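You operate a simulated robot arm through the tools that you are given. There is no shell and no other tool.

You run a simulated robot arm. Do the job below in one go: nothing can be reset, and whatever is moved stays where it is left.

TASK
Uncross the spool wires: white plug to socket 7, black to 5, yellow to 3, orange to 2.
Fine: four moves, one plug at a time; lift no plug while another wire lies across its wire; the blue plug stays.

Only the result counts: the job must be done as asked and must still hold three seconds after the hand-in. Knocking over, shifting, dropping, spilling or breaking anything else fails it.

THE ROBOT
A 7-joint arm with a fingered hand, fixed in place. Base frame: the origin is at the foot of the arm, x ahead of it, y to its left, z up; the work surface is at about z = 850. Units: mm, rad, N and s.
With the tool pointing down near the work surface it reaches from about 360 to 700 mm from the base axis. Its first joint turns from -1.204 to 3.002 rad. Payload 3.2 kg.
The TCP is the grasp point between the finger pads, 26 mm short of the fingertips. In the tool frame z runs along the fingers and y along their closing line. The gripper opens to 88 mm. The gripper's body begins 30 mm behind the TCP. The gripper is a hand of 5 fingers: y runs from the thumb to the fingers, the wrist lies at [-16, -108, -172] in the tool frame.
Orientation is that of the tool frame in the base frame, as a unit quaternion [x, y, z, w]. With the fingers straight down and the wrist toward the robot, the tool's x, y and z point along [0, 1, 0], [1, 0, 0] and [0, 0, -1] of the base frame.

THE INTERFACE
- The arm moves only by the tool step_arm. Its argument "series" is a list of rows, each a list of 2 entries, a list of its own where there are three numbers: the shift along the base's x, y, z in units of 20 mm (1.0 is 20 mm), then the turn, a rotation vector about the base's x, y, z in units of 8 degrees (1.0 is 8 degrees). In form: [[[dx, dy, dz], [rx, ry, rz]], ...]. A call has 1 to 20 rows; each row shifts and turns the commanded pose from where the row before left it. A call with a number of a shift or a turn outside -1 to 1 is refused whole. Each row takes 0.2 s and may step no farther than 50 mm and 0.15 rad from the row before; otherwise, the whole call is refused. Where a pose cannot be reached the arm comes as near as it can. A force on the tool above 40 N (or 10 N above the force at the start of the call, whichever is more), or a blocked arm, ends the call early, and 0.2 s more pass. In this call time passes only in rows, and 0.2 s behind the last. It gives the time, the measured TCP pose, the force on the tool (base axes), the opening and the grip force at its end, in the units of the frame above (readings bear some noise), with the torque about the TCP (base axes, N m) and any sound that the robot's microphone picked up.
- Cameras (640 x 400 px; columns grow to the right, rows downward): "scene" is fixed at [50.7, 648.5, 1616.1]; the picture's right is [-0.82, -0.58, 0.00], its down [-0.34, 0.49, -0.80] and it looks along [0.46, -0.65, -0.60] (base axes); focal length 363 px, centre (320, 200). "wrist" rides on the gripper at [67, -97, -117] in the tool frame; the picture's right is [-0.71, 0.33, -0.62], its down [-0.65, -0.65, 0.39] and it looks along [-0.28, 0.68, 0.68] (tool axes); focal length 234 px, centre (320, 200). There is no depth. A picture from a camera that has moved, and an enlarged one, comes with that camera's place and axes in the base frame and with its lens.
- grab_frame(camera): a new picture of that camera. The clock stands still meanwhile.
- move_column(by): slides the trunk up (or, below 0, down) by that many mm; the arm rides with it, the base frame stays. It gives what a move gives, with no picture.
- set_fingers(index, middle, ring, little, thumb_bend, thumb_turn): sets how far each is bent, from 0 (flat) to 100 (curled in); at 30 the hand is open as for a grip, at 70 the pads meet at the TCP. One left out holds its place. A second passes; each finger stops where it meets its share of the squeeze, and holds until it gets a number again. It is the only way to open and close the hand. It gives what a move gives, with no picture; readings hold the bend of each and the force on index, middle, ring, little, thumb and palm. thumb_turn goes from beside the hand (0) to across from the fingers (100), as for a grip.
- inspect(camera, box): a new picture of the part [left, top, right, bottom] of that camera's present view, enlarged. The clock stands still meanwhile.
- close_job(): hands the job in; it is judged then, once.

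Nothing tells you positions but the pictures and the camera data. Unless the task says otherwise, let go and move clear before handing in.

The tools are called after "Request:" as a command line: name --argument value ..., lists and objects as JSON in quotes. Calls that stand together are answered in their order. step_arm: Moves the arm, as the interface text tells. Its arguments: {"type":"object","properties":{"series":{"type":"array","items":{"type":"array"}}},"required":["series"]} The other tools are called the same way: move_column (by) slides the trunk up or down; set_fingers (index, middle, ring, little, thumb_bend, thumb_turn) moves the fingers one by one; grab_frame (camera) takes a picture; inspect (camera, box) takes an enlarged picture of a part of a camera's view; close_job () hands the job in.

At the start:

```text
time: 0.0
position: [513.4, -173.2, 1065.8]
tool_rot: [0.707, 0.708, 0.0, -0.001]
wrist_force: [0.5, 0.4, 0.8]
moment: [0.0, 0.0, 0.03]
finger_gap: 88.0
finger_force: 0.0
shape: jaw
bend: [30.0, 30.0, 30.0, 30.0, 30.0, 97.0]
finger forces: [0.0, 0.0, 0.0, 0.0, 0.1, 0.0]
trunk travel left (down, up): [-700.0, 140.0]
```

scene: 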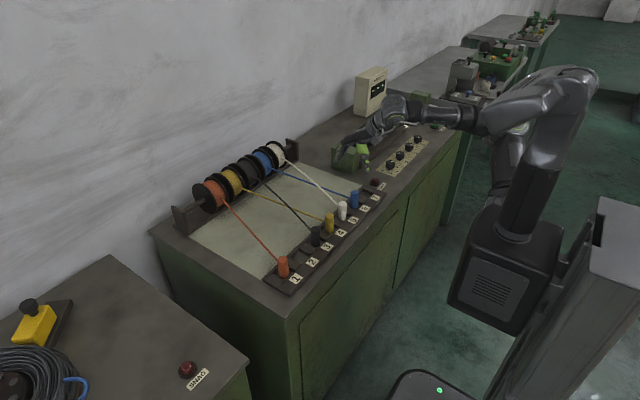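
wrist: 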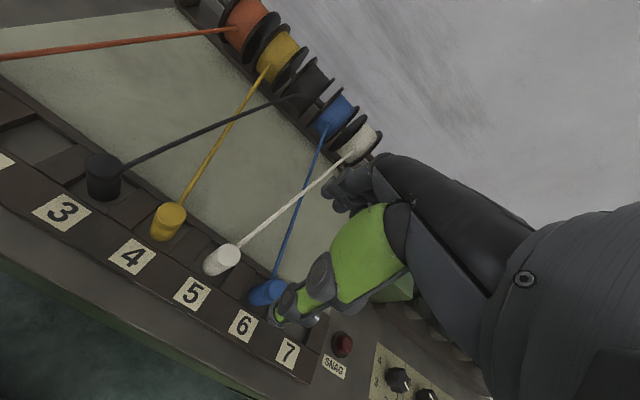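

I see a rack of five spools at the back and a strip of numbered sockets in front, with plugs that seem to be at 1 (orange), 3 (black), 4 (yellow), 5 (white) and 6 (blue). I'll take enlarged pictures first to fix positions and crossings.

Request:
inspect --camera "scene" --box '[260, 170, 400, 300]'

Request:
inspect --camera "scene" --box '[170, 130, 320, 230]'

Request:
inspect --camera "wrist" --box '[60, 100, 400, 380]'

Request:
inspect --camera "scene" --box '[320, 60, 480, 210]'

```text
3.08 times, centred on (330, 235) of scene
camera zoom: at [50.7, 648.5, 1616.1], right [-0.82, -0.58, 0.0], down [-0.34, 0.49, -0.8], along [0.46, -0.65, -0.6], focal length 1118 px, centre (289, 92)
```

zoom: 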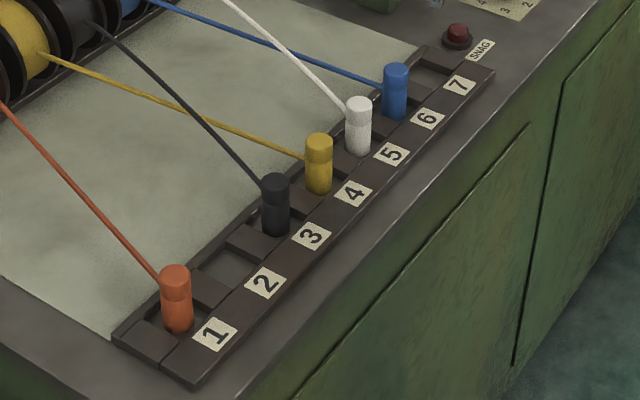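

```text
4.00 times, centred on (245, 180) of scene
camera zoom: at [50.7, 648.5, 1616.1], right [-0.82, -0.58, 0.0], down [-0.34, 0.49, -0.8], along [0.46, -0.65, -0.6], focal length 1453 px, centre (620, 280)
```

zoom: 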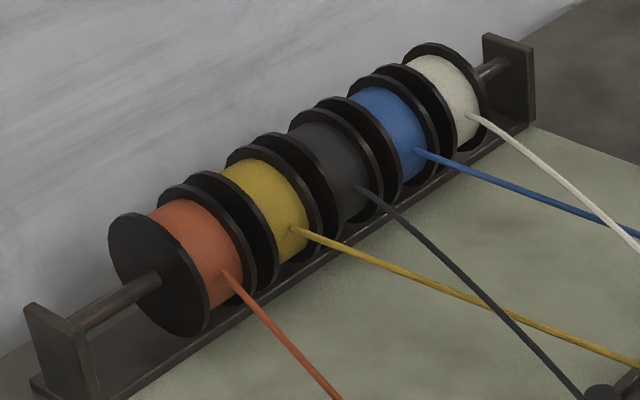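

```text
1.43 times, centred on (230, 240) of wrist
camera zoom: at [417.7, -107.1, 1184.3], right [0.33, -0.71, 0.62], down [-0.65, -0.65, -0.39], along [0.68, -0.28, -0.68], focal length 334 px, centre (449, 143)
```

zoom: 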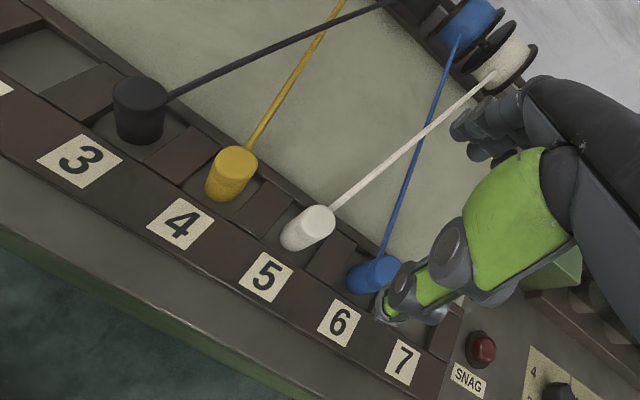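

```text
2.67 times, centred on (400, 135) of scene
camera zoom: at [50.7, 648.5, 1616.1], right [-0.82, -0.58, 0.0], down [-0.34, 0.49, -0.8], along [0.46, -0.65, -0.6], focal length 968 px, centre (107, 373)
```

zoom: 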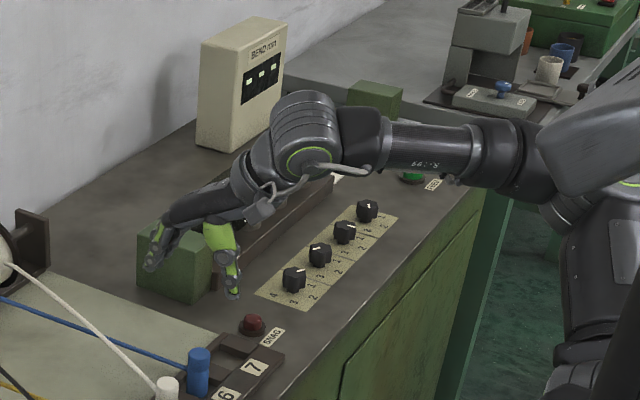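

White lies over blue and black lies over yellow, so the order white, black, yellow, orange should work. The sockets run along y at about 75 mm pitch, with socket 1 near y=+150 and socket 7 near y=-300, and the plugs are near x≈525. Next I'll check the hand, the crossings and the empty sockets more closely.

Request:
inspect --camera "scene" --box '[320, 85, 440, 175]'

Request:
inspect --camera "scene" --box '[320, 170, 390, 220]'

Request:
inspect --camera "scene" --box '[260, 220, 340, 290]'

Request:
inspect --camera "scene" --box '[270, 180, 330, 230]'

Request:
inspect --camera "wrist" --box '[200, 50, 400, 200]'

Request:
inspect --camera "wrist" --box '[190, 220, 350, 380]'

```text
4.44 times, centred on (380, 130) of scene
camera zoom: at [50.7, 648.5, 1616.1], right [-0.82, -0.58, 0.0], down [-0.34, 0.49, -0.8], along [0.46, -0.65, -0.6], focal length 1614 px, centre (53, 511)
```

zoom: 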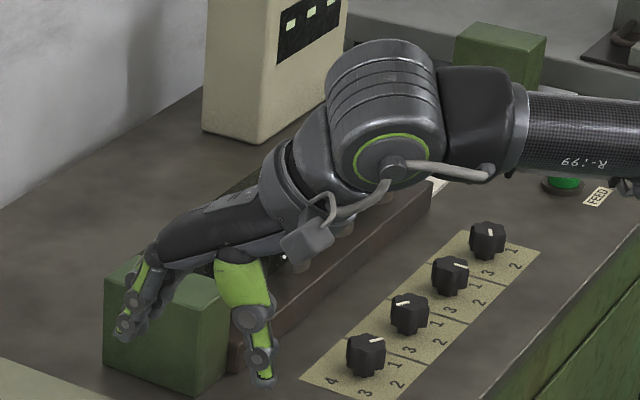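

```text
8.00 times, centred on (355, 195) of scene
camera zoom: at [50.7, 648.5, 1616.1], right [-0.82, -0.58, 0.0], down [-0.34, 0.49, -0.8], along [0.46, -0.65, -0.6], focal length 2905 px, centre (40, 240)
```

zoom: 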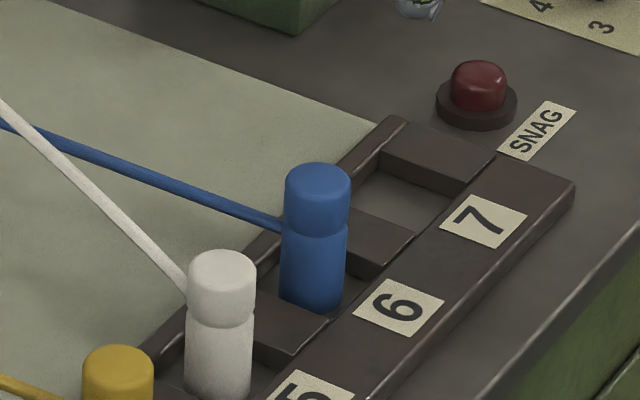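

```text
5.71 times, centred on (300, 255) of scene
camera zoom: at [50.7, 648.5, 1616.1], right [-0.82, -0.58, 0.0], down [-0.34, 0.49, -0.8], along [0.46, -0.65, -0.6], focal length 2075 px, centre (434, -114)
```

zoom: 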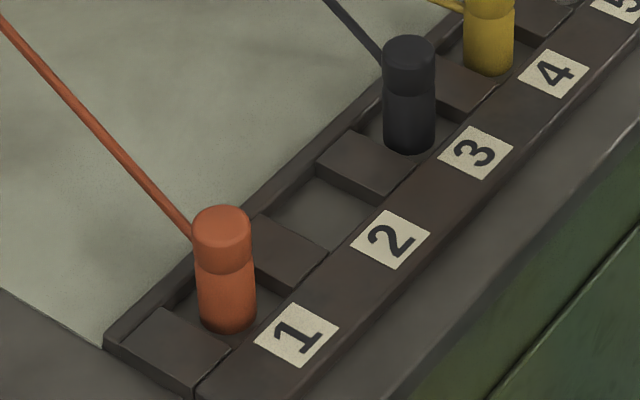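

```text
8.00 times, centred on (300, 205) of scene
camera zoom: at [50.7, 648.5, 1616.1], right [-0.82, -0.58, 0.0], down [-0.34, 0.49, -0.8], along [0.46, -0.65, -0.6], focal length 2905 px, centre (480, 160)
```

zoom: 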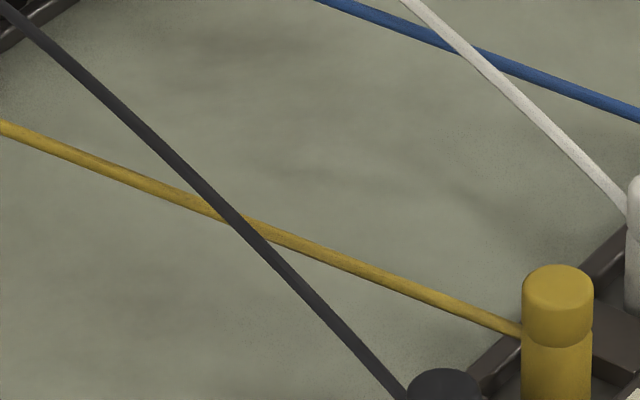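

```text
2.67 times, centred on (300, 125) of wrist
camera zoom: at [417.7, -107.1, 1184.3], right [0.33, -0.71, 0.62], down [-0.65, -0.65, -0.39], along [0.68, -0.28, -0.68], focal length 624 px, centre (373, 400)
```

zoom: 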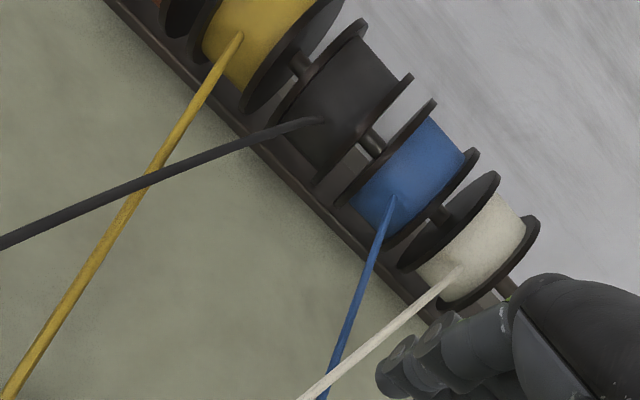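

```text
2.50 times, centred on (270, 300) of wrist
camera zoom: at [417.7, -107.1, 1184.3], right [0.33, -0.71, 0.62], down [-0.65, -0.65, -0.39], along [0.68, -0.28, -0.68], focal length 585 px, centre (445, -50)
```

zoom: 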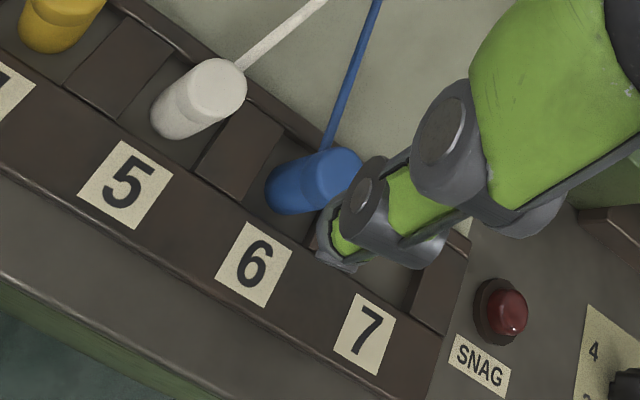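

White over blue and black over yellow are confirmed. The plugs are about 28 mm in diameter and 60 mm tall (top z≈910), each in a roughly 45 mm recess, with the wire leaving toward +x. I'll turn the hand -90° about z so it closes along y, with the fingers clear of the wires and the spare fingers over the label side.

Request:
step_arm --series '[[[0, 0, 0], [0, 0, -1]], [[0, 0, 0], [0, 0, -1]], [[0, 0, 0], [0, 0, -1]], [[0, 0, 0], [0, 0, -1]], [[0, 0, 0], [0, 0, -1]], [[0, 0, 0], [0, 0, -1]]]'

```text
time: 1.4
position: [515.2, -172.8, 1067.2]
tool_rot: [0.934, 0.358, 0.001, 0.0]
wrist_force: [0.7, 0.5, -0.6]
moment: [-0.02, 0.0, 0.01]
finger_gap: 88.0
finger_force: 0.1
shape: jaw
bend: [30.0, 30.0, 30.0, 30.0, 30.0, 97.0]
finger forces: [0.0, 0.0, 0.0, 0.0, 0.0, 0.0]
trunk travel left (down, up): [-700.0, 140.0]
```

The turn is tracking well, so I'll finish it to the full 90°.

Request:
step_arm --series '[[[0, 0, 0], [0, 0, -1]], [[0, 0, 0], [0, 0, -1]], [[0, 0, 0], [0, 0, -1]], [[0, 0, 0], [0, 0, -1]], [[0, 0, 0], [0, 0, -1]], [[0, 0, 0], [0, 0, -0.25]]]'

Request:
grab_frame --camera "scene"

Request:
grab_frame --camera "wrist"

```text
time: 2.8
position: [515.3, -174.6, 1065.5]
tool_rot: [1.0, 0.0, 0.0, 0.0]
wrist_force: [-0.4, -0.6, 0.2]
moment: [-0.03, -0.01, 0.02]
finger_gap: 87.9
finger_force: 0.0
shape: jaw
bend: [30.0, 30.0, 30.0, 30.0, 30.0, 97.0]
finger forces: [0.0, 0.1, 0.1, 0.0, 0.0, 0.0]
trunk travel left (down, up): [-700.0, 140.0]
```

```text
taken
```

scene: 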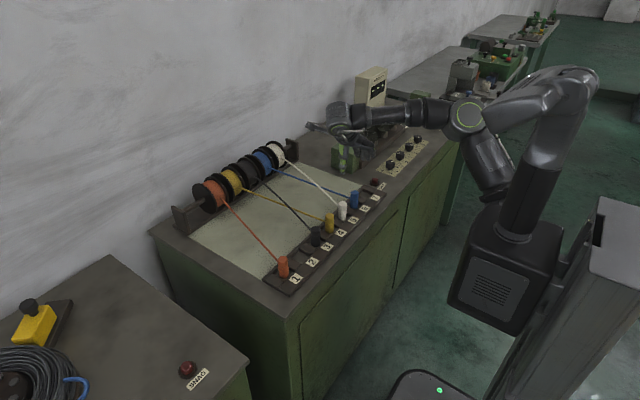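

```text
taken
camera wrist: at [581.7, -76.6, 1184.3], right [-0.71, -0.33, 0.62], down [-0.65, 0.65, -0.39], along [-0.28, -0.68, -0.68], focal length 234 px, centre (320, 200)
```

wrist: 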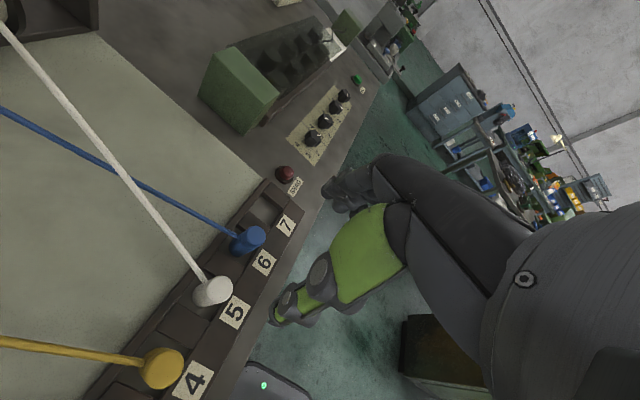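

The hand is now turned and reachable. I'll pre-shape it narrower in free air and look at how the fingers sit.

Request:
set_fingers --index 47 --middle 47 --ring 30 --little 30 --thumb_bend 47 --thumb_turn 100

Request:
inspect --camera "scene" --box '[300, 90, 420, 180]'

Request:
inspect --camera "wrist" --box '[240, 140, 420, 340]'

```text
time: 3.8
position: [514.2, -174.3, 1066.2]
tool_rot: [1.0, 0.0, -0.001, 0.001]
wrist_force: [0.3, -0.4, 0.1]
moment: [0.0, 0.01, -0.01]
finger_gap: 52.7
finger_force: 0.0
shape: fingers
bend: [47.0, 47.0, 30.0, 30.0, 47.0, 99.0]
finger forces: [0.0, 0.1, 0.0, 0.0, 0.0, 0.0]
trunk travel left (down, up): [-700.0, 140.0]
```

```text
4.44 times, centred on (360, 135) of scene
camera zoom: at [50.7, 648.5, 1616.1], right [-0.82, -0.58, 0.0], down [-0.34, 0.49, -0.8], along [0.46, -0.65, -0.6], focal length 1614 px, centre (142, 489)
```

zoom: 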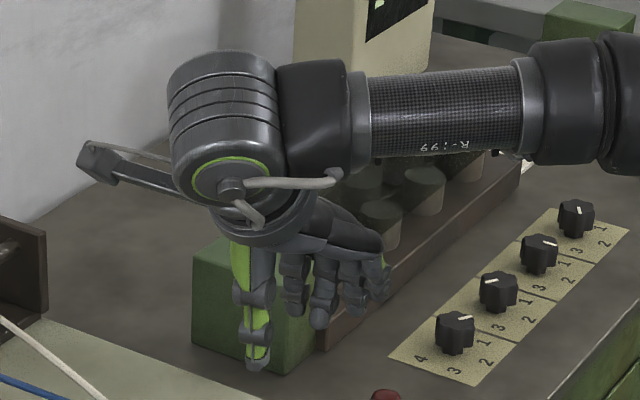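

```text
2.00 times, centred on (330, 240) of wrist
camera zoom: at [581.7, -76.2, 1184.2], right [-0.71, -0.33, 0.62], down [-0.65, 0.65, -0.39], along [-0.28, -0.68, -0.68], focal length 468 px, centre (300, 120)
```

zoom: 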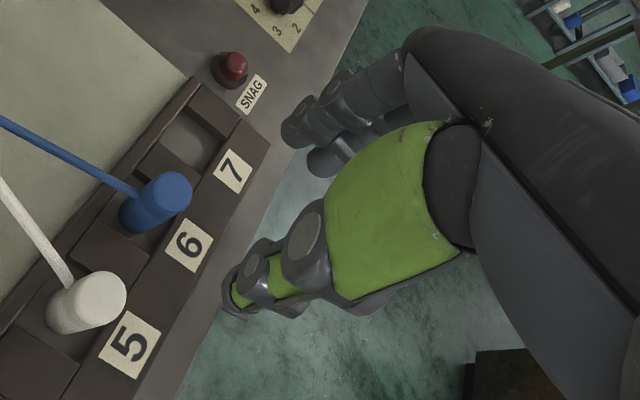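

Index and middle straddle the TCP and the thumb opposes them on center, which makes a good tripod pinch. Next I'll move above the white plug (about x=525, y=-150) and partway down.

Request:
step_arm --series '[[[0.265, 0.6, 0], [0, 0, 0]], [[0.265, 0.585, 0], [0, 0, 0]], [[0, 0, -0.88], [0, 0, 0]], [[0, 0, -0.88], [0, 0, 0]], [[0, 0, -0.88], [0, 0, 0]], [[0, 0, -0.88], [0, 0, 0]], [[0, 0, -0.88], [0, 0, 0]], [[0, 0, -0.88], [0, 0, 0]]]'

Request:
inspect --camera "scene" --box '[280, 120, 420, 240]'

Request:
grab_frame --camera "wrist"

```text
time: 5.6
position: [525.9, -150.3, 962.0]
tool_rot: [1.0, 0.001, 0.001, -0.001]
wrist_force: [-0.6, -0.1, 0.2]
moment: [0.01, 0.01, -0.02]
finger_gap: 52.2
finger_force: 0.1
shape: fingers
bend: [47.0, 47.0, 30.0, 30.0, 47.0, 99.0]
finger forces: [0.0, 0.0, 0.1, 0.0, 0.0, 0.1]
trunk travel left (down, up): [-700.0, 140.0]
```

```text
3.33 times, centred on (350, 180) of scene
camera zoom: at [50.7, 648.5, 1616.1], right [-0.82, -0.58, 0.0], down [-0.34, 0.49, -0.8], along [0.46, -0.65, -0.6], focal length 1211 px, centre (220, 267)
```

zoom: 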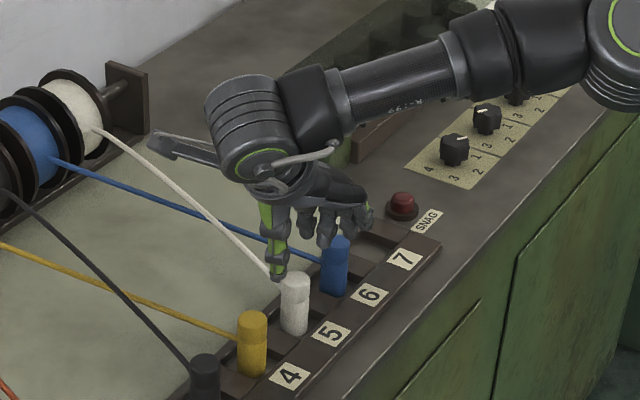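

```text
taken
camera wrist: at [592.0, -52.2, 1078.7], right [-0.71, -0.33, 0.62], down [-0.65, 0.65, -0.39], along [-0.28, -0.68, -0.68], focal length 234 px, centre (320, 200)
```

wrist: 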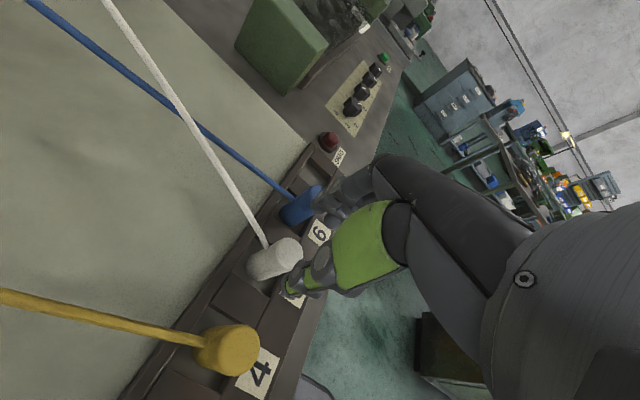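

Request:
inspect --camera "wrist" --box '[220, 200, 360, 310]'

Request:
inspect --camera "scene" --box '[320, 160, 380, 210]'

```text
3.64 times, centred on (290, 255) of wrist
camera zoom: at [592.0, -52.2, 1078.7], right [-0.71, -0.33, 0.62], down [-0.65, 0.65, -0.39], along [-0.28, -0.68, -0.68], focal length 852 px, centre (429, 0)
```

zoom: 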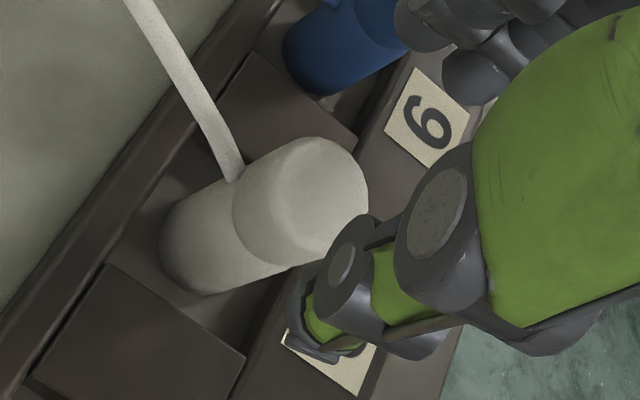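

```text
8.00 times, centred on (350, 185) of scene
camera zoom: at [50.7, 648.5, 1616.1], right [-0.82, -0.58, 0.0], down [-0.34, 0.49, -0.8], along [0.46, -0.65, -0.6], focal length 2905 px, centre (80, 320)
```

zoom: 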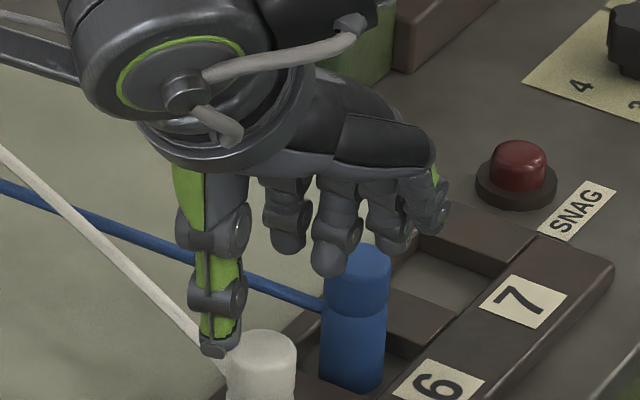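

TCP is centered over the white plug, estimated at (525.5, -151) with its top at about 910. I'll descend so the pads straddle the plug head.

Request:
step_arm --series '[[[0, 0, -0.8], [0, 0, 0]], [[0, 0, -0.8], [0, 0, 0]], [[0, 0, -0.8], [0, 0, 0]], [[0, 0, -0.55], [0, 0, 0]]]'

Request:
inspect --camera "scene" --box '[310, 160, 390, 230]'

Request:
inspect --camera "wrist" --box '[240, 160, 380, 300]'

```text
time: 6.6
position: [524.0, -150.0, 901.7]
tool_rot: [1.0, 0.001, 0.001, 0.0]
wrist_force: [0.5, -0.6, 0.5]
moment: [0.03, 0.02, -0.02]
finger_gap: 52.5
finger_force: 0.2
shape: fingers
bend: [47.0, 47.0, 30.0, 30.0, 47.0, 99.0]
finger forces: [0.0, 0.0, 0.1, 0.0, 0.1, 0.1]
trunk travel left (down, up): [-700.0, 140.0]
```

```text
5.71 times, centred on (350, 195) of scene
camera zoom: at [50.7, 648.5, 1616.1], right [-0.82, -0.58, 0.0], down [-0.34, 0.49, -0.8], along [0.46, -0.65, -0.6], focal length 2075 px, centre (149, 229)
```

zoom: 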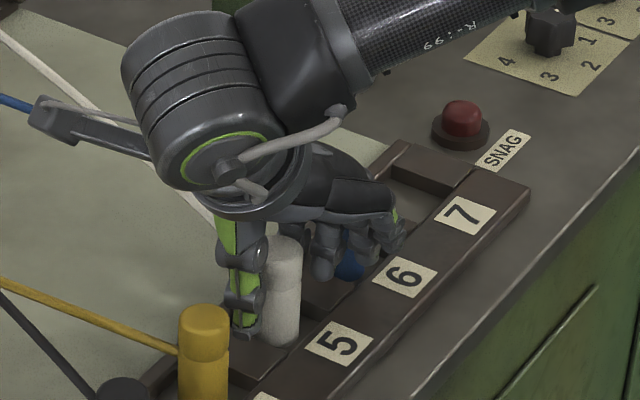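

```text
2.86 times, centred on (310, 230) of wrist
camera zoom: at [591.6, -52.8, 1019.0], right [-0.71, -0.33, 0.62], down [-0.65, 0.65, -0.39], along [-0.28, -0.68, -0.68], focal length 669 px, centre (349, 114)
```

zoom: 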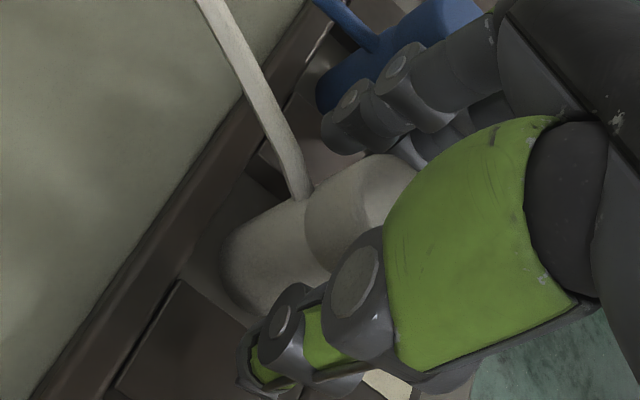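

Clear of the neighbours and straddling the white plug. Now I'll close gently.

Request:
set_fingers --index 57 --middle 57 --thumb_bend 57

Request:
set_fingers --index 66 --middle 66 --thumb_bend 66

Request:
inspect --camera "scene" --box '[310, 160, 390, 230]'

Request:
inspect --camera "wrist" --box '[240, 160, 380, 300]'

```text
time: 7.6
position: [523.5, -150.8, 901.1]
tool_rot: [1.0, 0.001, 0.0, 0.0]
wrist_force: [0.1, 0.2, 0.7]
moment: [-0.01, 0.01, -0.03]
finger_gap: 33.2
finger_force: 0.1
shape: fingers
bend: [56.0, 56.0, 30.0, 30.0, 56.0, 100.0]
finger forces: [0.0, 0.1, 0.0, 0.0, 0.0, 0.1]
trunk travel left (down, up): [-700.0, 140.0]
```

```text
time: 8.6
position: [524.0, -149.9, 901.9]
tool_rot: [1.0, 0.001, 0.0, 0.0]
wrist_force: [0.0, -0.3, 0.6]
moment: [-0.05, 0.0, 0.0]
finger_gap: 25.0
finger_force: 6.2
shape: fingers
bend: [61.0, 62.0, 30.0, 30.0, 61.0, 100.0]
finger forces: [3.9, 2.8, 0.0, 0.0, 6.6, 0.0]
trunk travel left (down, up): [-700.0, 140.0]
```

```text
5.71 times, centred on (350, 195) of scene
camera zoom: at [50.7, 648.5, 1616.1], right [-0.82, -0.58, 0.0], down [-0.34, 0.49, -0.8], along [0.46, -0.65, -0.6], focal length 2075 px, centre (149, 229)
```

zoom: 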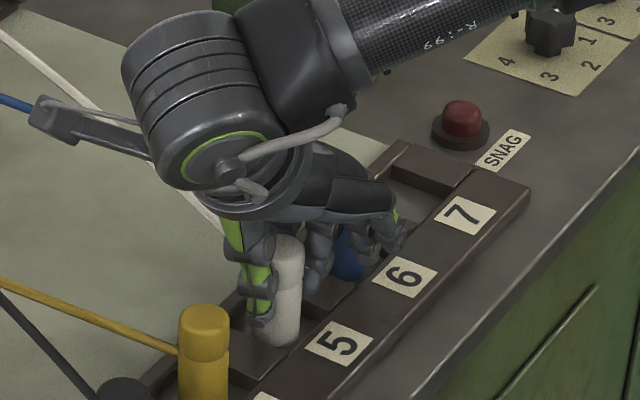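

```text
2.86 times, centred on (310, 230) of wrist
camera zoom: at [591.5, -52.9, 1019.2], right [-0.71, -0.33, 0.62], down [-0.65, 0.65, -0.39], along [-0.28, -0.68, -0.68], focal length 669 px, centre (349, 114)
```

zoom: 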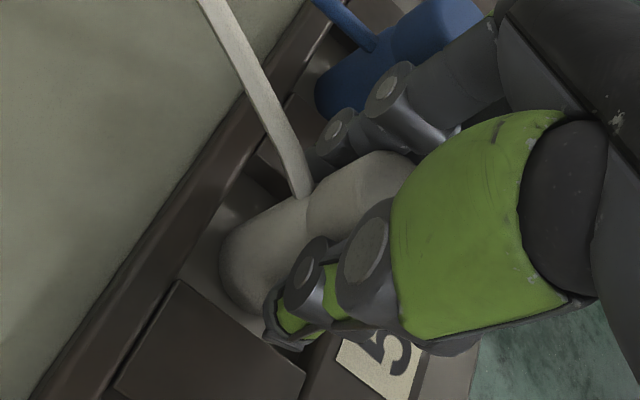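

Request:
set_fingers --index 74 --middle 74 --thumb_bend 74

```text
time: 9.6
position: [524.8, -150.6, 901.5]
tool_rot: [1.0, 0.001, 0.0, 0.0]
wrist_force: [-0.6, -0.5, 0.0]
moment: [-0.02, 0.02, -0.01]
finger_gap: 23.1
finger_force: 16.2
shape: fingers
bend: [60.0, 63.0, 30.0, 30.0, 61.0, 100.0]
finger forces: [8.8, 7.7, 0.0, 0.0, 16.3, 0.0]
trunk travel left (down, up): [-700.0, 140.0]
```

The grip is firm at about 16 N. I'll lift slightly and check.

Request:
step_arm --series '[[[0, 0, 0.4], [0, 0, 0]], [[0, 0, 0.5], [0, 0, 0]], [[0, 0, 0.6], [0, 0, 0]]]'

Request:
inspect --camera "scene" --box '[300, 140, 390, 220]'

Request:
inspect --camera "wrist" --box '[220, 140, 400, 320]'

```text
time: 10.4
position: [524.5, -150.8, 931.6]
tool_rot: [1.0, 0.0, 0.0, 0.0]
wrist_force: [0.5, -0.3, -1.8]
moment: [0.01, -0.01, -0.02]
finger_gap: 23.1
finger_force: 16.3
shape: fingers
bend: [60.0, 63.0, 30.0, 30.0, 61.0, 100.0]
finger forces: [8.6, 7.4, 0.0, 0.1, 16.2, 0.0]
trunk travel left (down, up): [-700.0, 140.0]
```

```text
5.00 times, centred on (345, 180) of scene
camera zoom: at [50.7, 648.5, 1616.1], right [-0.82, -0.58, 0.0], down [-0.34, 0.49, -0.8], along [0.46, -0.65, -0.6], focal length 1816 px, centre (195, 300)
```

zoom: 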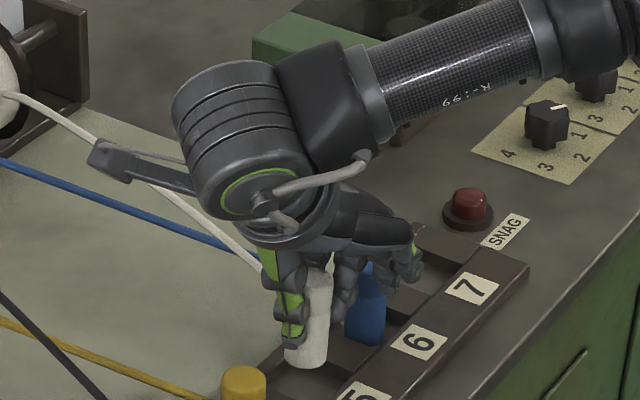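

```text
2.22 times, centred on (310, 230) of wrist
camera zoom: at [591.8, -52.5, 1049.6], right [-0.71, -0.33, 0.62], down [-0.65, 0.65, -0.39], along [-0.28, -0.68, -0.68], focal length 520 px, centre (342, 133)
```

zoom: 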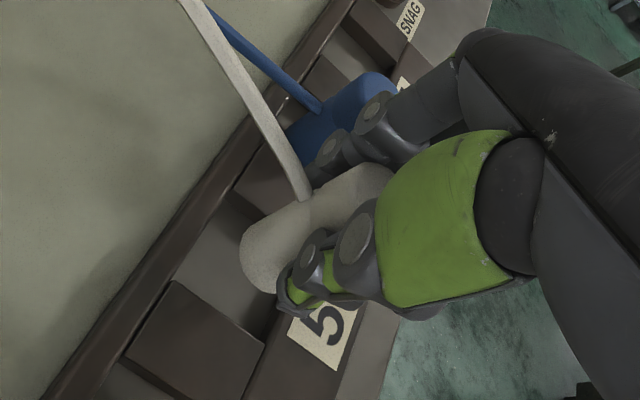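

The white plug is lifted cleanly. I'll raise it above the blue plug's top, carry it to y=-300 over socket 7, then check.

Request:
step_arm --series '[[[0, 0, 0.9], [0, 0, 0]], [[0, 0, 0.9], [0, 0, 0]], [[0, 0, 0.9], [0, 0, 0]], [[0, -0.5, 0], [0, 0, 0]], [[0, -1, 0], [0, 0, 0]], [[0, -1, 0], [0, 0, 0]], [[0, -1, 0], [0, 0, 0]], [[0, -1, 0], [0, 0, 0]], [[0, -1, 0], [0, 0, 0]], [[0, -1, 0], [0, 0, 0]], [[0, -1, 0], [0, 0, 0]]]'

Request:
inspect --camera "scene" --box '[300, 120, 420, 220]'

Request:
inspect --camera "wrist" --box '[160, 100, 400, 340]'

```text
time: 12.8
position: [523.6, -300.8, 985.4]
tool_rot: [1.0, 0.0, 0.0, -0.001]
wrist_force: [0.8, -0.8, -0.2]
moment: [0.02, 0.0, 0.0]
finger_gap: 23.3
finger_force: 16.2
shape: fingers
bend: [60.0, 63.0, 30.0, 30.0, 61.0, 100.0]
finger forces: [8.6, 7.4, 0.0, 0.1, 16.1, 0.0]
trunk travel left (down, up): [-700.0, 140.0]
```

```text
4.00 times, centred on (360, 170) of scene
camera zoom: at [50.7, 648.5, 1616.1], right [-0.82, -0.58, 0.0], down [-0.34, 0.49, -0.8], along [0.46, -0.65, -0.6], focal length 1453 px, centre (160, 320)
```

zoom: 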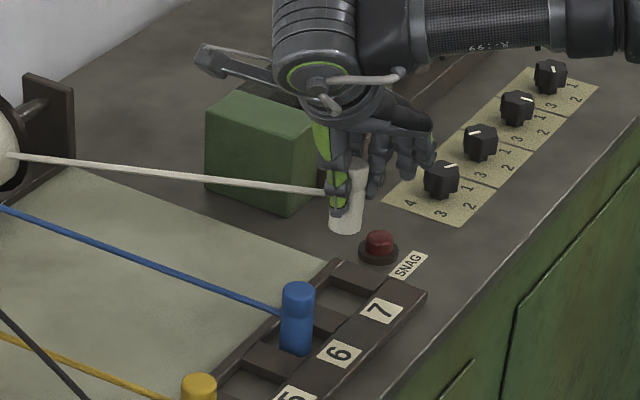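

```text
1.67 times, centred on (280, 220) of wrist
camera zoom: at [591.6, -203.4, 1103.7], right [-0.71, -0.33, 0.62], down [-0.65, 0.65, -0.39], along [-0.28, -0.68, -0.68], focal length 390 px, centre (387, 167)
```

zoom: 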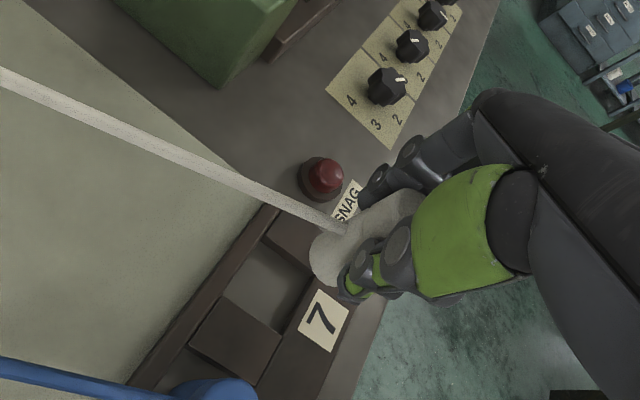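

Socket 7's center is near (525, -300), right under the plug. I'll lower it most of the way.

Request:
step_arm --series '[[[0, 0, -1], [0, 0, 0]], [[0, 0, -1], [0, 0, 0]], [[0, 0, -0.75], [0, 0, 0]], [[0, 0, -0.5], [0, 0, 0]]]'

Request:
inspect --camera "scene" --box '[320, 130, 410, 210]'

Request:
inspect --camera "wrist" --box '[200, 140, 380, 320]'

```text
time: 13.8
position: [525.7, -300.8, 920.4]
tool_rot: [1.0, 0.001, -0.001, 0.0]
wrist_force: [0.0, -0.2, -1.4]
moment: [0.01, 0.02, -0.01]
finger_gap: 23.3
finger_force: 16.4
shape: fingers
bend: [60.0, 63.0, 30.0, 30.0, 61.0, 100.0]
finger forces: [8.7, 7.4, 0.0, 0.0, 16.0, 0.0]
trunk travel left (down, up): [-700.0, 140.0]
```

```text
5.00 times, centred on (365, 170) of scene
camera zoom: at [50.7, 648.5, 1616.1], right [-0.82, -0.58, 0.0], down [-0.34, 0.49, -0.8], along [0.46, -0.65, -0.6], focal length 1816 px, centre (95, 350)
```

zoom: 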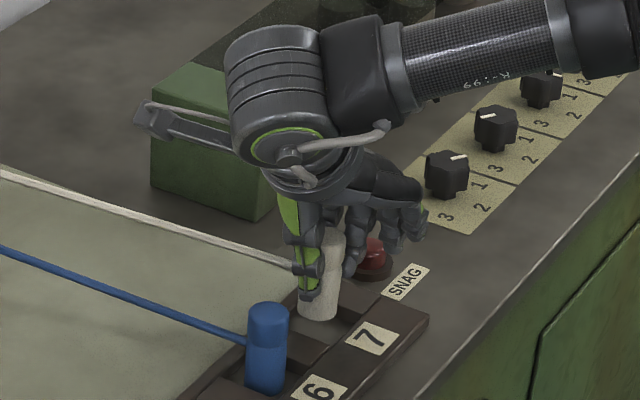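

```text
2.22 times, centred on (290, 230) of wrist
camera zoom: at [592.9, -202.6, 1038.5], right [-0.71, -0.33, 0.62], down [-0.65, 0.65, -0.39], along [-0.28, -0.68, -0.68], focal length 520 px, centre (387, 133)
```

zoom: 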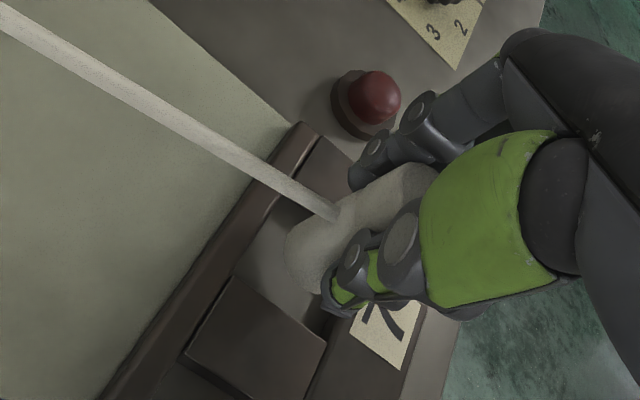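

Alignment is good, so I'll lower the rest slowly.

Request:
step_arm --series '[[[0, 0, -0.4], [0, 0, 0]], [[0, 0, -0.3], [0, 0, 0]], [[0, 0, -0.2], [0, 0, 0]]]'

Request:
inspect --camera "scene" --box '[320, 130, 410, 210]'

Request:
inspect --camera "wrist" --box '[200, 140, 380, 320]'

```text
time: 14.6
position: [526.4, -299.6, 903.4]
tool_rot: [1.0, 0.0, 0.001, 0.0]
wrist_force: [0.9, -0.3, -1.0]
moment: [0.0, -0.01, 0.0]
finger_gap: 23.2
finger_force: 15.6
shape: fingers
bend: [60.0, 63.0, 30.0, 30.0, 61.0, 100.0]
finger forces: [8.7, 7.4, 0.1, 0.0, 16.1, 0.0]
trunk travel left (down, up): [-700.0, 140.0]
```

```text
5.00 times, centred on (365, 170) of scene
camera zoom: at [50.7, 648.5, 1616.1], right [-0.82, -0.58, 0.0], down [-0.34, 0.49, -0.8], along [0.46, -0.65, -0.6], focal length 1816 px, centre (95, 350)
```

zoom: 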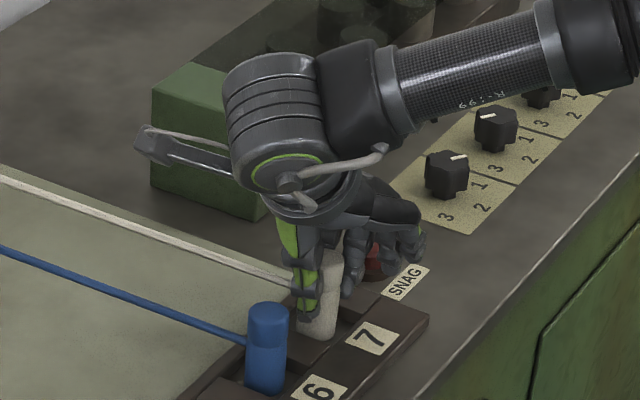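

```text
2.22 times, centred on (290, 230) of wrist
camera zoom: at [592.5, -202.4, 1020.7], right [-0.71, -0.33, 0.62], down [-0.65, 0.65, -0.39], along [-0.28, -0.68, -0.68], focal length 520 px, centre (387, 133)
```

zoom: 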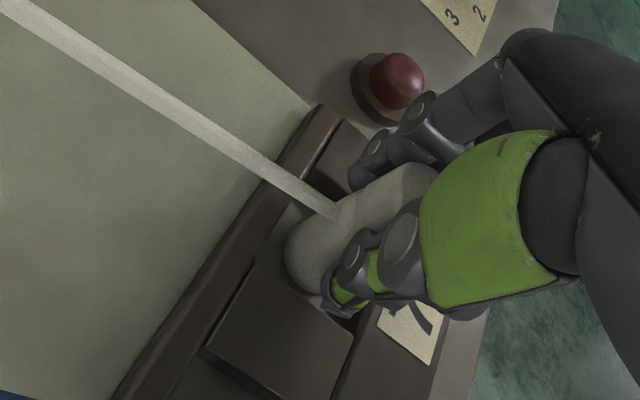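

Request:
step_arm --series '[[[0, 0, -0.06], [0, 0, 0]], [[0, 0, -0.06], [0, 0, 0]]]'

```text
time: 15.2
position: [524.7, -299.9, 901.9]
tool_rot: [1.0, 0.001, 0.0, 0.0]
wrist_force: [0.2, 0.2, 2.4]
moment: [-0.07, 0.0, 0.05]
finger_gap: 23.2
finger_force: 17.1
shape: fingers
bend: [60.0, 63.0, 30.0, 30.0, 61.0, 100.0]
finger forces: [9.0, 7.8, 0.0, 0.0, 16.8, 0.0]
trunk travel left (down, up): [-700.0, 140.0]
```

The plug has touched the socket floor. I'll release gradually.

Request:
set_fingers --index 59 --middle 60 --thumb_bend 59

Request:
set_fingers --index 47 --middle 47 --thumb_bend 47

Request:
inspect --camera "scene" --box '[320, 130, 410, 210]'

Request:
inspect --camera "wrist" --box '[200, 140, 380, 320]'

```text
time: 16.2
position: [525.1, -300.4, 900.8]
tool_rot: [1.0, 0.001, 0.001, -0.001]
wrist_force: [-0.5, 0.3, 0.4]
moment: [0.0, 0.01, 0.02]
finger_gap: 27.6
finger_force: 1.0
shape: fingers
bend: [59.0, 60.0, 30.0, 30.0, 59.0, 100.0]
finger forces: [0.2, 0.3, 0.0, 0.0, 0.7, 0.0]
trunk travel left (down, up): [-700.0, 140.0]
```

```text
time: 17.2
position: [524.5, -300.6, 900.4]
tool_rot: [1.0, 0.0, 0.0, 0.0]
wrist_force: [0.1, -0.4, 0.6]
moment: [0.05, 0.02, 0.0]
finger_gap: 51.7
finger_force: 0.2
shape: fingers
bend: [47.0, 47.0, 30.0, 30.0, 47.0, 100.0]
finger forces: [0.1, 0.0, 0.0, 0.0, 0.0, 0.0]
trunk travel left (down, up): [-700.0, 140.0]
```

```text
5.00 times, centred on (365, 170) of scene
camera zoom: at [50.7, 648.5, 1616.1], right [-0.82, -0.58, 0.0], down [-0.34, 0.49, -0.8], along [0.46, -0.65, -0.6], focal length 1816 px, centre (95, 350)
```

zoom: 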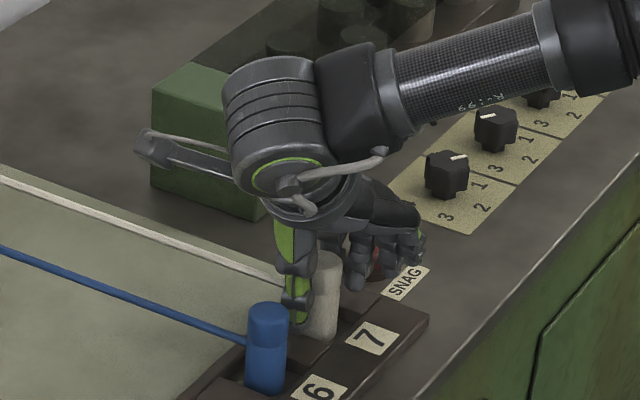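

```text
2.22 times, centred on (290, 230) of wrist
camera zoom: at [592.3, -202.2, 1018.4], right [-0.71, -0.33, 0.62], down [-0.65, 0.65, -0.39], along [-0.28, -0.68, -0.68], focal length 520 px, centre (387, 133)
```

zoom: 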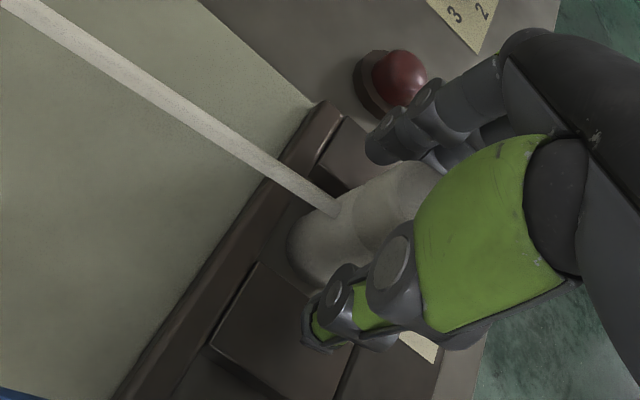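

The white plug stands in socket 7. I'll raise straight up, travel to black at y≈0, and look.

Request:
step_arm --series '[[[0, 0, 0.6], [0, 0, 0]], [[0, 0, 0.9], [0, 0, 0]], [[0, 0, 0.9], [0, 0, 0]], [[0, 0, 0.8], [0, 0, 0]]]'

Request:
step_arm --series '[[[0, 1, 0], [0, 0, 0]], [[0, 1, 0], [0, 0, 0]], [[0, 1, 0], [0, 0, 0]], [[0, 1, 0], [0, 0, 0]], [[0, 1, 0], [0, 0, 0]], [[0, 1, 0], [0, 0, 0]], [[0, 1, 0], [0, 0, 0]], [[0, 1, 0], [0, 0, 0]], [[0, 1, 0], [0, 0, 0]], [[0, 1, 0], [0, 0, 0]], [[0, 1, 0], [0, 0, 0]], [[0, 1, 0], [0, 0, 0]], [[0, 1, 0], [0, 0, 0]], [[0, 1, 0], [0, 0, 0]], [[0, 1, 0], [0, 0, 0]]]'

Request:
grab_frame --camera "scene"

Request:
inspect --camera "scene" --box '[260, 160, 400, 260]'

Request:
grab_frame --camera "wrist"

```text
time: 18.2
position: [525.7, -301.2, 965.9]
tool_rot: [1.0, 0.001, 0.001, 0.0]
wrist_force: [0.5, 0.4, 1.1]
moment: [0.0, -0.01, -0.03]
finger_gap: 51.9
finger_force: 0.2
shape: fingers
bend: [47.0, 47.0, 30.0, 30.0, 47.0, 100.0]
finger forces: [0.0, 0.0, 0.0, 0.1, 0.0, 0.0]
trunk travel left (down, up): [-700.0, 140.0]
```

```text
time: 21.4
position: [526.1, 0.2, 964.6]
tool_rot: [1.0, 0.001, 0.0, 0.0]
wrist_force: [0.6, 0.3, -0.1]
moment: [0.04, 0.02, 0.04]
finger_gap: 51.4
finger_force: 0.2
shape: fingers
bend: [47.0, 47.0, 30.0, 30.0, 47.0, 100.0]
finger forces: [0.0, 0.1, 0.0, 0.0, 0.0, 0.0]
trunk travel left (down, up): [-700.0, 140.0]
```

```text
taken
```

scene: 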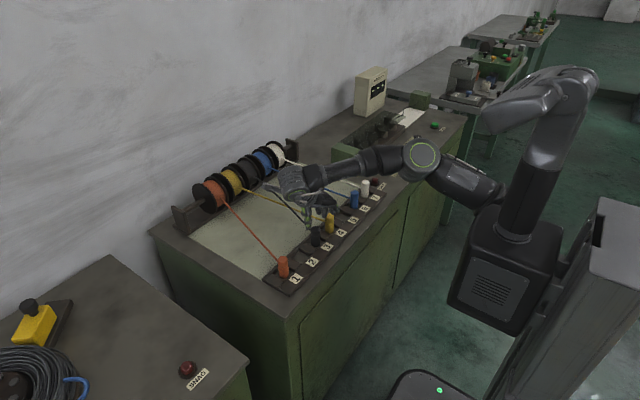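

```text
4.00 times, centred on (330, 210) of scene
camera zoom: at [50.7, 648.5, 1616.1], right [-0.82, -0.58, 0.0], down [-0.34, 0.49, -0.8], along [0.46, -0.65, -0.6], focal length 1453 px, centre (280, 160)
```

zoom: 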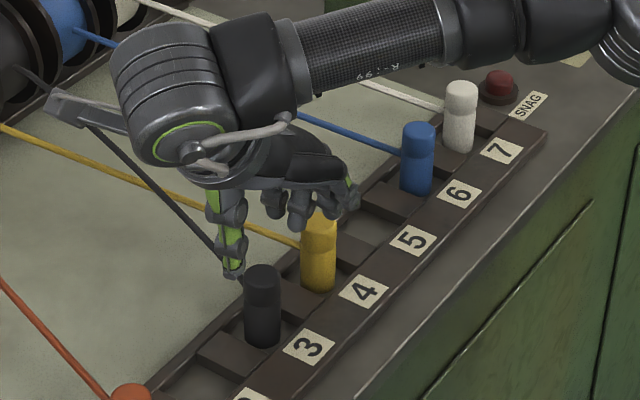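

```text
taken
camera wrist: at [592.9, 97.8, 1082.3], right [-0.71, -0.33, 0.62], down [-0.65, 0.65, -0.39], along [-0.28, -0.68, -0.68], focal length 234 px, centre (320, 200)
```

wrist: 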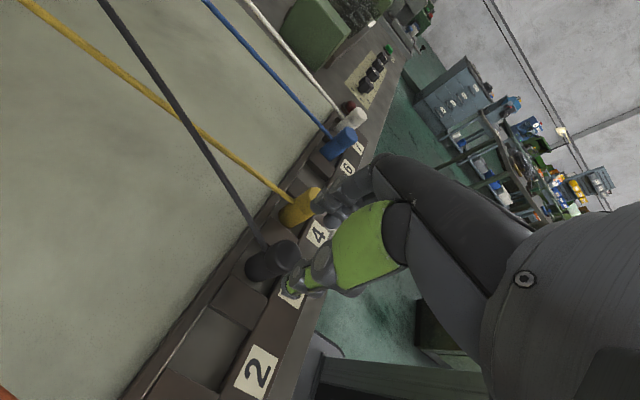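

White is standing well in 7, and black lines up with the TCP at about (526, 0). I'll descend and grip.

Request:
step_arm --series '[[[0, 0, -0.8], [0, 0, 0]], [[0, 0, -0.8], [0, 0, 0]], [[0, 0, -0.8], [0, 0, 0]], [[0, 0, -0.73], [0, 0, 0]]]'

Request:
inspect --camera "scene" --box '[280, 180, 370, 260]'

Request:
inspect --camera "wrist" --box '[200, 140, 380, 320]'

```text
time: 22.4
position: [525.9, 0.2, 903.1]
tool_rot: [1.0, 0.001, 0.001, 0.0]
wrist_force: [-0.5, 0.9, 0.0]
moment: [0.05, 0.01, 0.02]
finger_gap: 51.8
finger_force: 0.0
shape: fingers
bend: [47.0, 47.0, 30.0, 30.0, 47.0, 100.0]
finger forces: [0.1, 0.0, 0.0, 0.1, 0.0, 0.0]
trunk travel left (down, up): [-700.0, 140.0]
```

```text
5.00 times, centred on (325, 220) of scene
camera zoom: at [50.7, 648.5, 1616.1], right [-0.82, -0.58, 0.0], down [-0.34, 0.49, -0.8], along [0.46, -0.65, -0.6], focal length 1816 px, centre (295, 100)
```

zoom: 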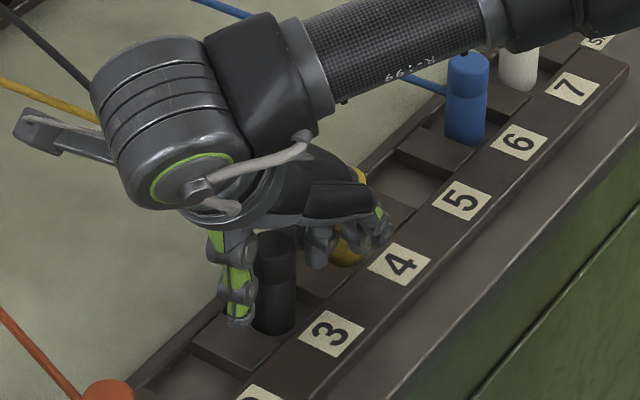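

```text
2.22 times, centred on (290, 230) of wrist
camera zoom: at [592.4, 97.1, 1020.3], right [-0.71, -0.33, 0.62], down [-0.65, 0.65, -0.39], along [-0.28, -0.68, -0.68], focal length 520 px, centre (387, 133)
```

zoom: 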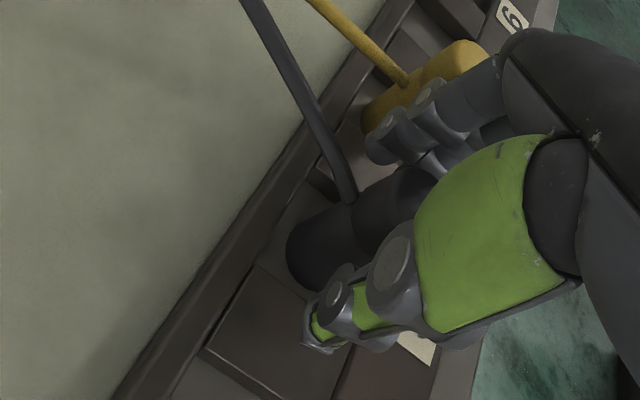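

Request:
set_fingers --index 58 --middle 58 --thumb_bend 58

Request:
set_fingers --index 74 --middle 74 --thumb_bend 74

Request:
inspect --camera "wrist" --box '[200, 140, 380, 320]'

```text
time: 23.4
position: [525.1, -1.6, 902.2]
tool_rot: [1.0, 0.001, 0.0, 0.0]
wrist_force: [0.7, 0.3, 0.3]
moment: [-0.03, 0.0, -0.03]
finger_gap: 31.5
finger_force: 0.0
shape: fingers
bend: [57.0, 57.0, 30.0, 30.0, 57.0, 100.0]
finger forces: [0.0, 0.0, 0.0, 0.0, 0.2, 0.0]
trunk travel left (down, up): [-700.0, 140.0]
```

```text
time: 24.4
position: [525.1, -1.0, 902.3]
tool_rot: [1.0, 0.001, 0.0, -0.001]
wrist_force: [0.1, -0.1, 0.0]
moment: [-0.05, -0.02, -0.02]
finger_gap: 22.8
finger_force: 15.8
shape: fingers
bend: [60.0, 63.0, 30.0, 30.0, 61.0, 100.0]
finger forces: [8.6, 7.9, 0.0, 0.0, 16.4, 0.0]
trunk travel left (down, up): [-700.0, 140.0]
```

```text
2.22 times, centred on (290, 230) of wrist
camera zoom: at [592.3, 97.0, 1020.4], right [-0.71, -0.33, 0.62], down [-0.65, 0.65, -0.39], along [-0.28, -0.68, -0.68], focal length 520 px, centre (387, 133)
```

zoom: 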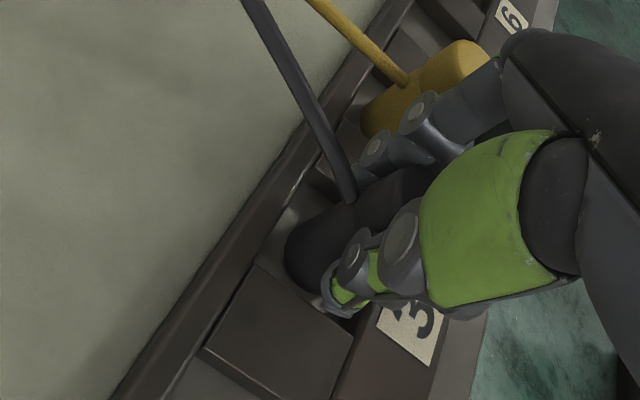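

Black is gripped the same way. I'll lift it 84 mm, carry it over yellow to y=-150, and check above socket 5.

Request:
step_arm --series '[[[0, 0, 0.4], [0, 0, 0]], [[0, 0, 0.5], [0, 0, 0]], [[0, 0, 0.6], [0, 0, 0]], [[0, 0, 0.9], [0, 0, 0]], [[0, 0, 0.9], [0, 0, 0]], [[0, 0, 0.9], [0, 0, 0]]]'

Request:
step_arm --series '[[[0, -0.5, 0], [0, 0, 0]], [[0, -1, 0], [0, 0, 0]], [[0, -1, 0], [0, 0, 0]], [[0, -1, 0], [0, 0, 0]], [[0, -1, 0], [0, 0, 0]], [[0, -1, 0], [0, 0, 0]], [[0, -1, 0], [0, 0, 0]], [[0, -1, 0], [0, 0, 0]]]'

Request:
inspect --camera "scene" --box '[270, 130, 410, 250]'

Request:
inspect --camera "wrist" --box '[160, 100, 400, 340]'

```text
time: 25.8
position: [524.6, -1.5, 985.9]
tool_rot: [1.0, 0.001, 0.0, 0.0]
wrist_force: [0.5, 0.6, 0.0]
moment: [0.0, -0.01, -0.01]
finger_gap: 22.9
finger_force: 16.3
shape: fingers
bend: [60.0, 63.0, 30.0, 30.0, 61.0, 100.0]
finger forces: [8.5, 7.6, 0.0, 0.0, 16.3, 0.0]
trunk travel left (down, up): [-700.0, 140.0]
```

```text
time: 27.6
position: [525.6, -151.4, 984.8]
tool_rot: [1.0, 0.001, 0.0, -0.001]
wrist_force: [-0.5, 0.5, -0.8]
moment: [0.0, 0.01, 0.0]
finger_gap: 22.8
finger_force: 16.3
shape: fingers
bend: [60.0, 63.0, 30.0, 30.0, 61.0, 100.0]
finger forces: [8.5, 7.6, 0.0, 0.0, 16.1, 0.2]
trunk travel left (down, up): [-700.0, 140.0]
```

```text
3.33 times, centred on (340, 190) of scene
camera zoom: at [50.7, 648.5, 1616.1], right [-0.82, -0.58, 0.0], down [-0.34, 0.49, -0.8], along [0.46, -0.65, -0.6], focal length 1211 px, centre (253, 233)
```

zoom: 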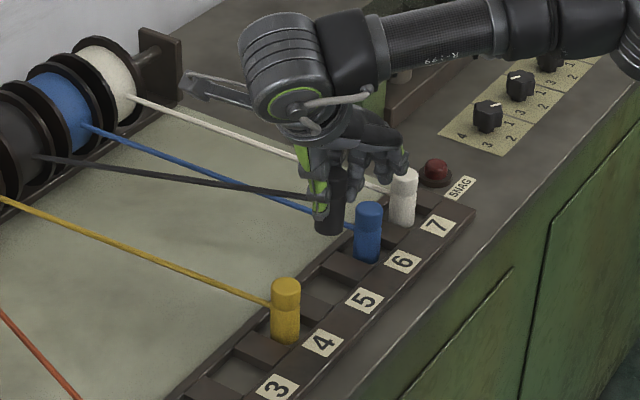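

```text
1.67 times, centred on (280, 220) of wrist
camera zoom: at [592.8, -53.1, 1102.6], right [-0.71, -0.33, 0.62], down [-0.65, 0.65, -0.39], along [-0.28, -0.68, -0.68], focal length 390 px, centre (387, 167)
```

zoom: 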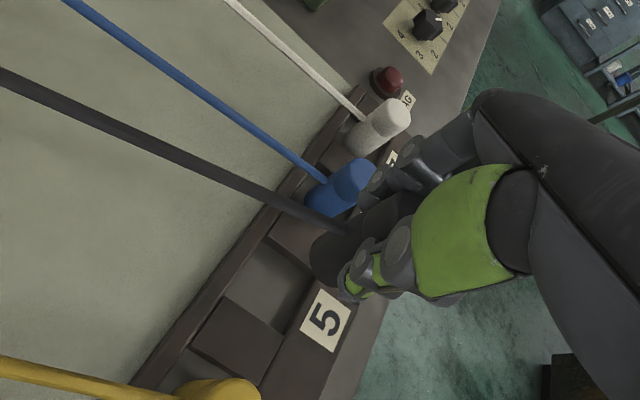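

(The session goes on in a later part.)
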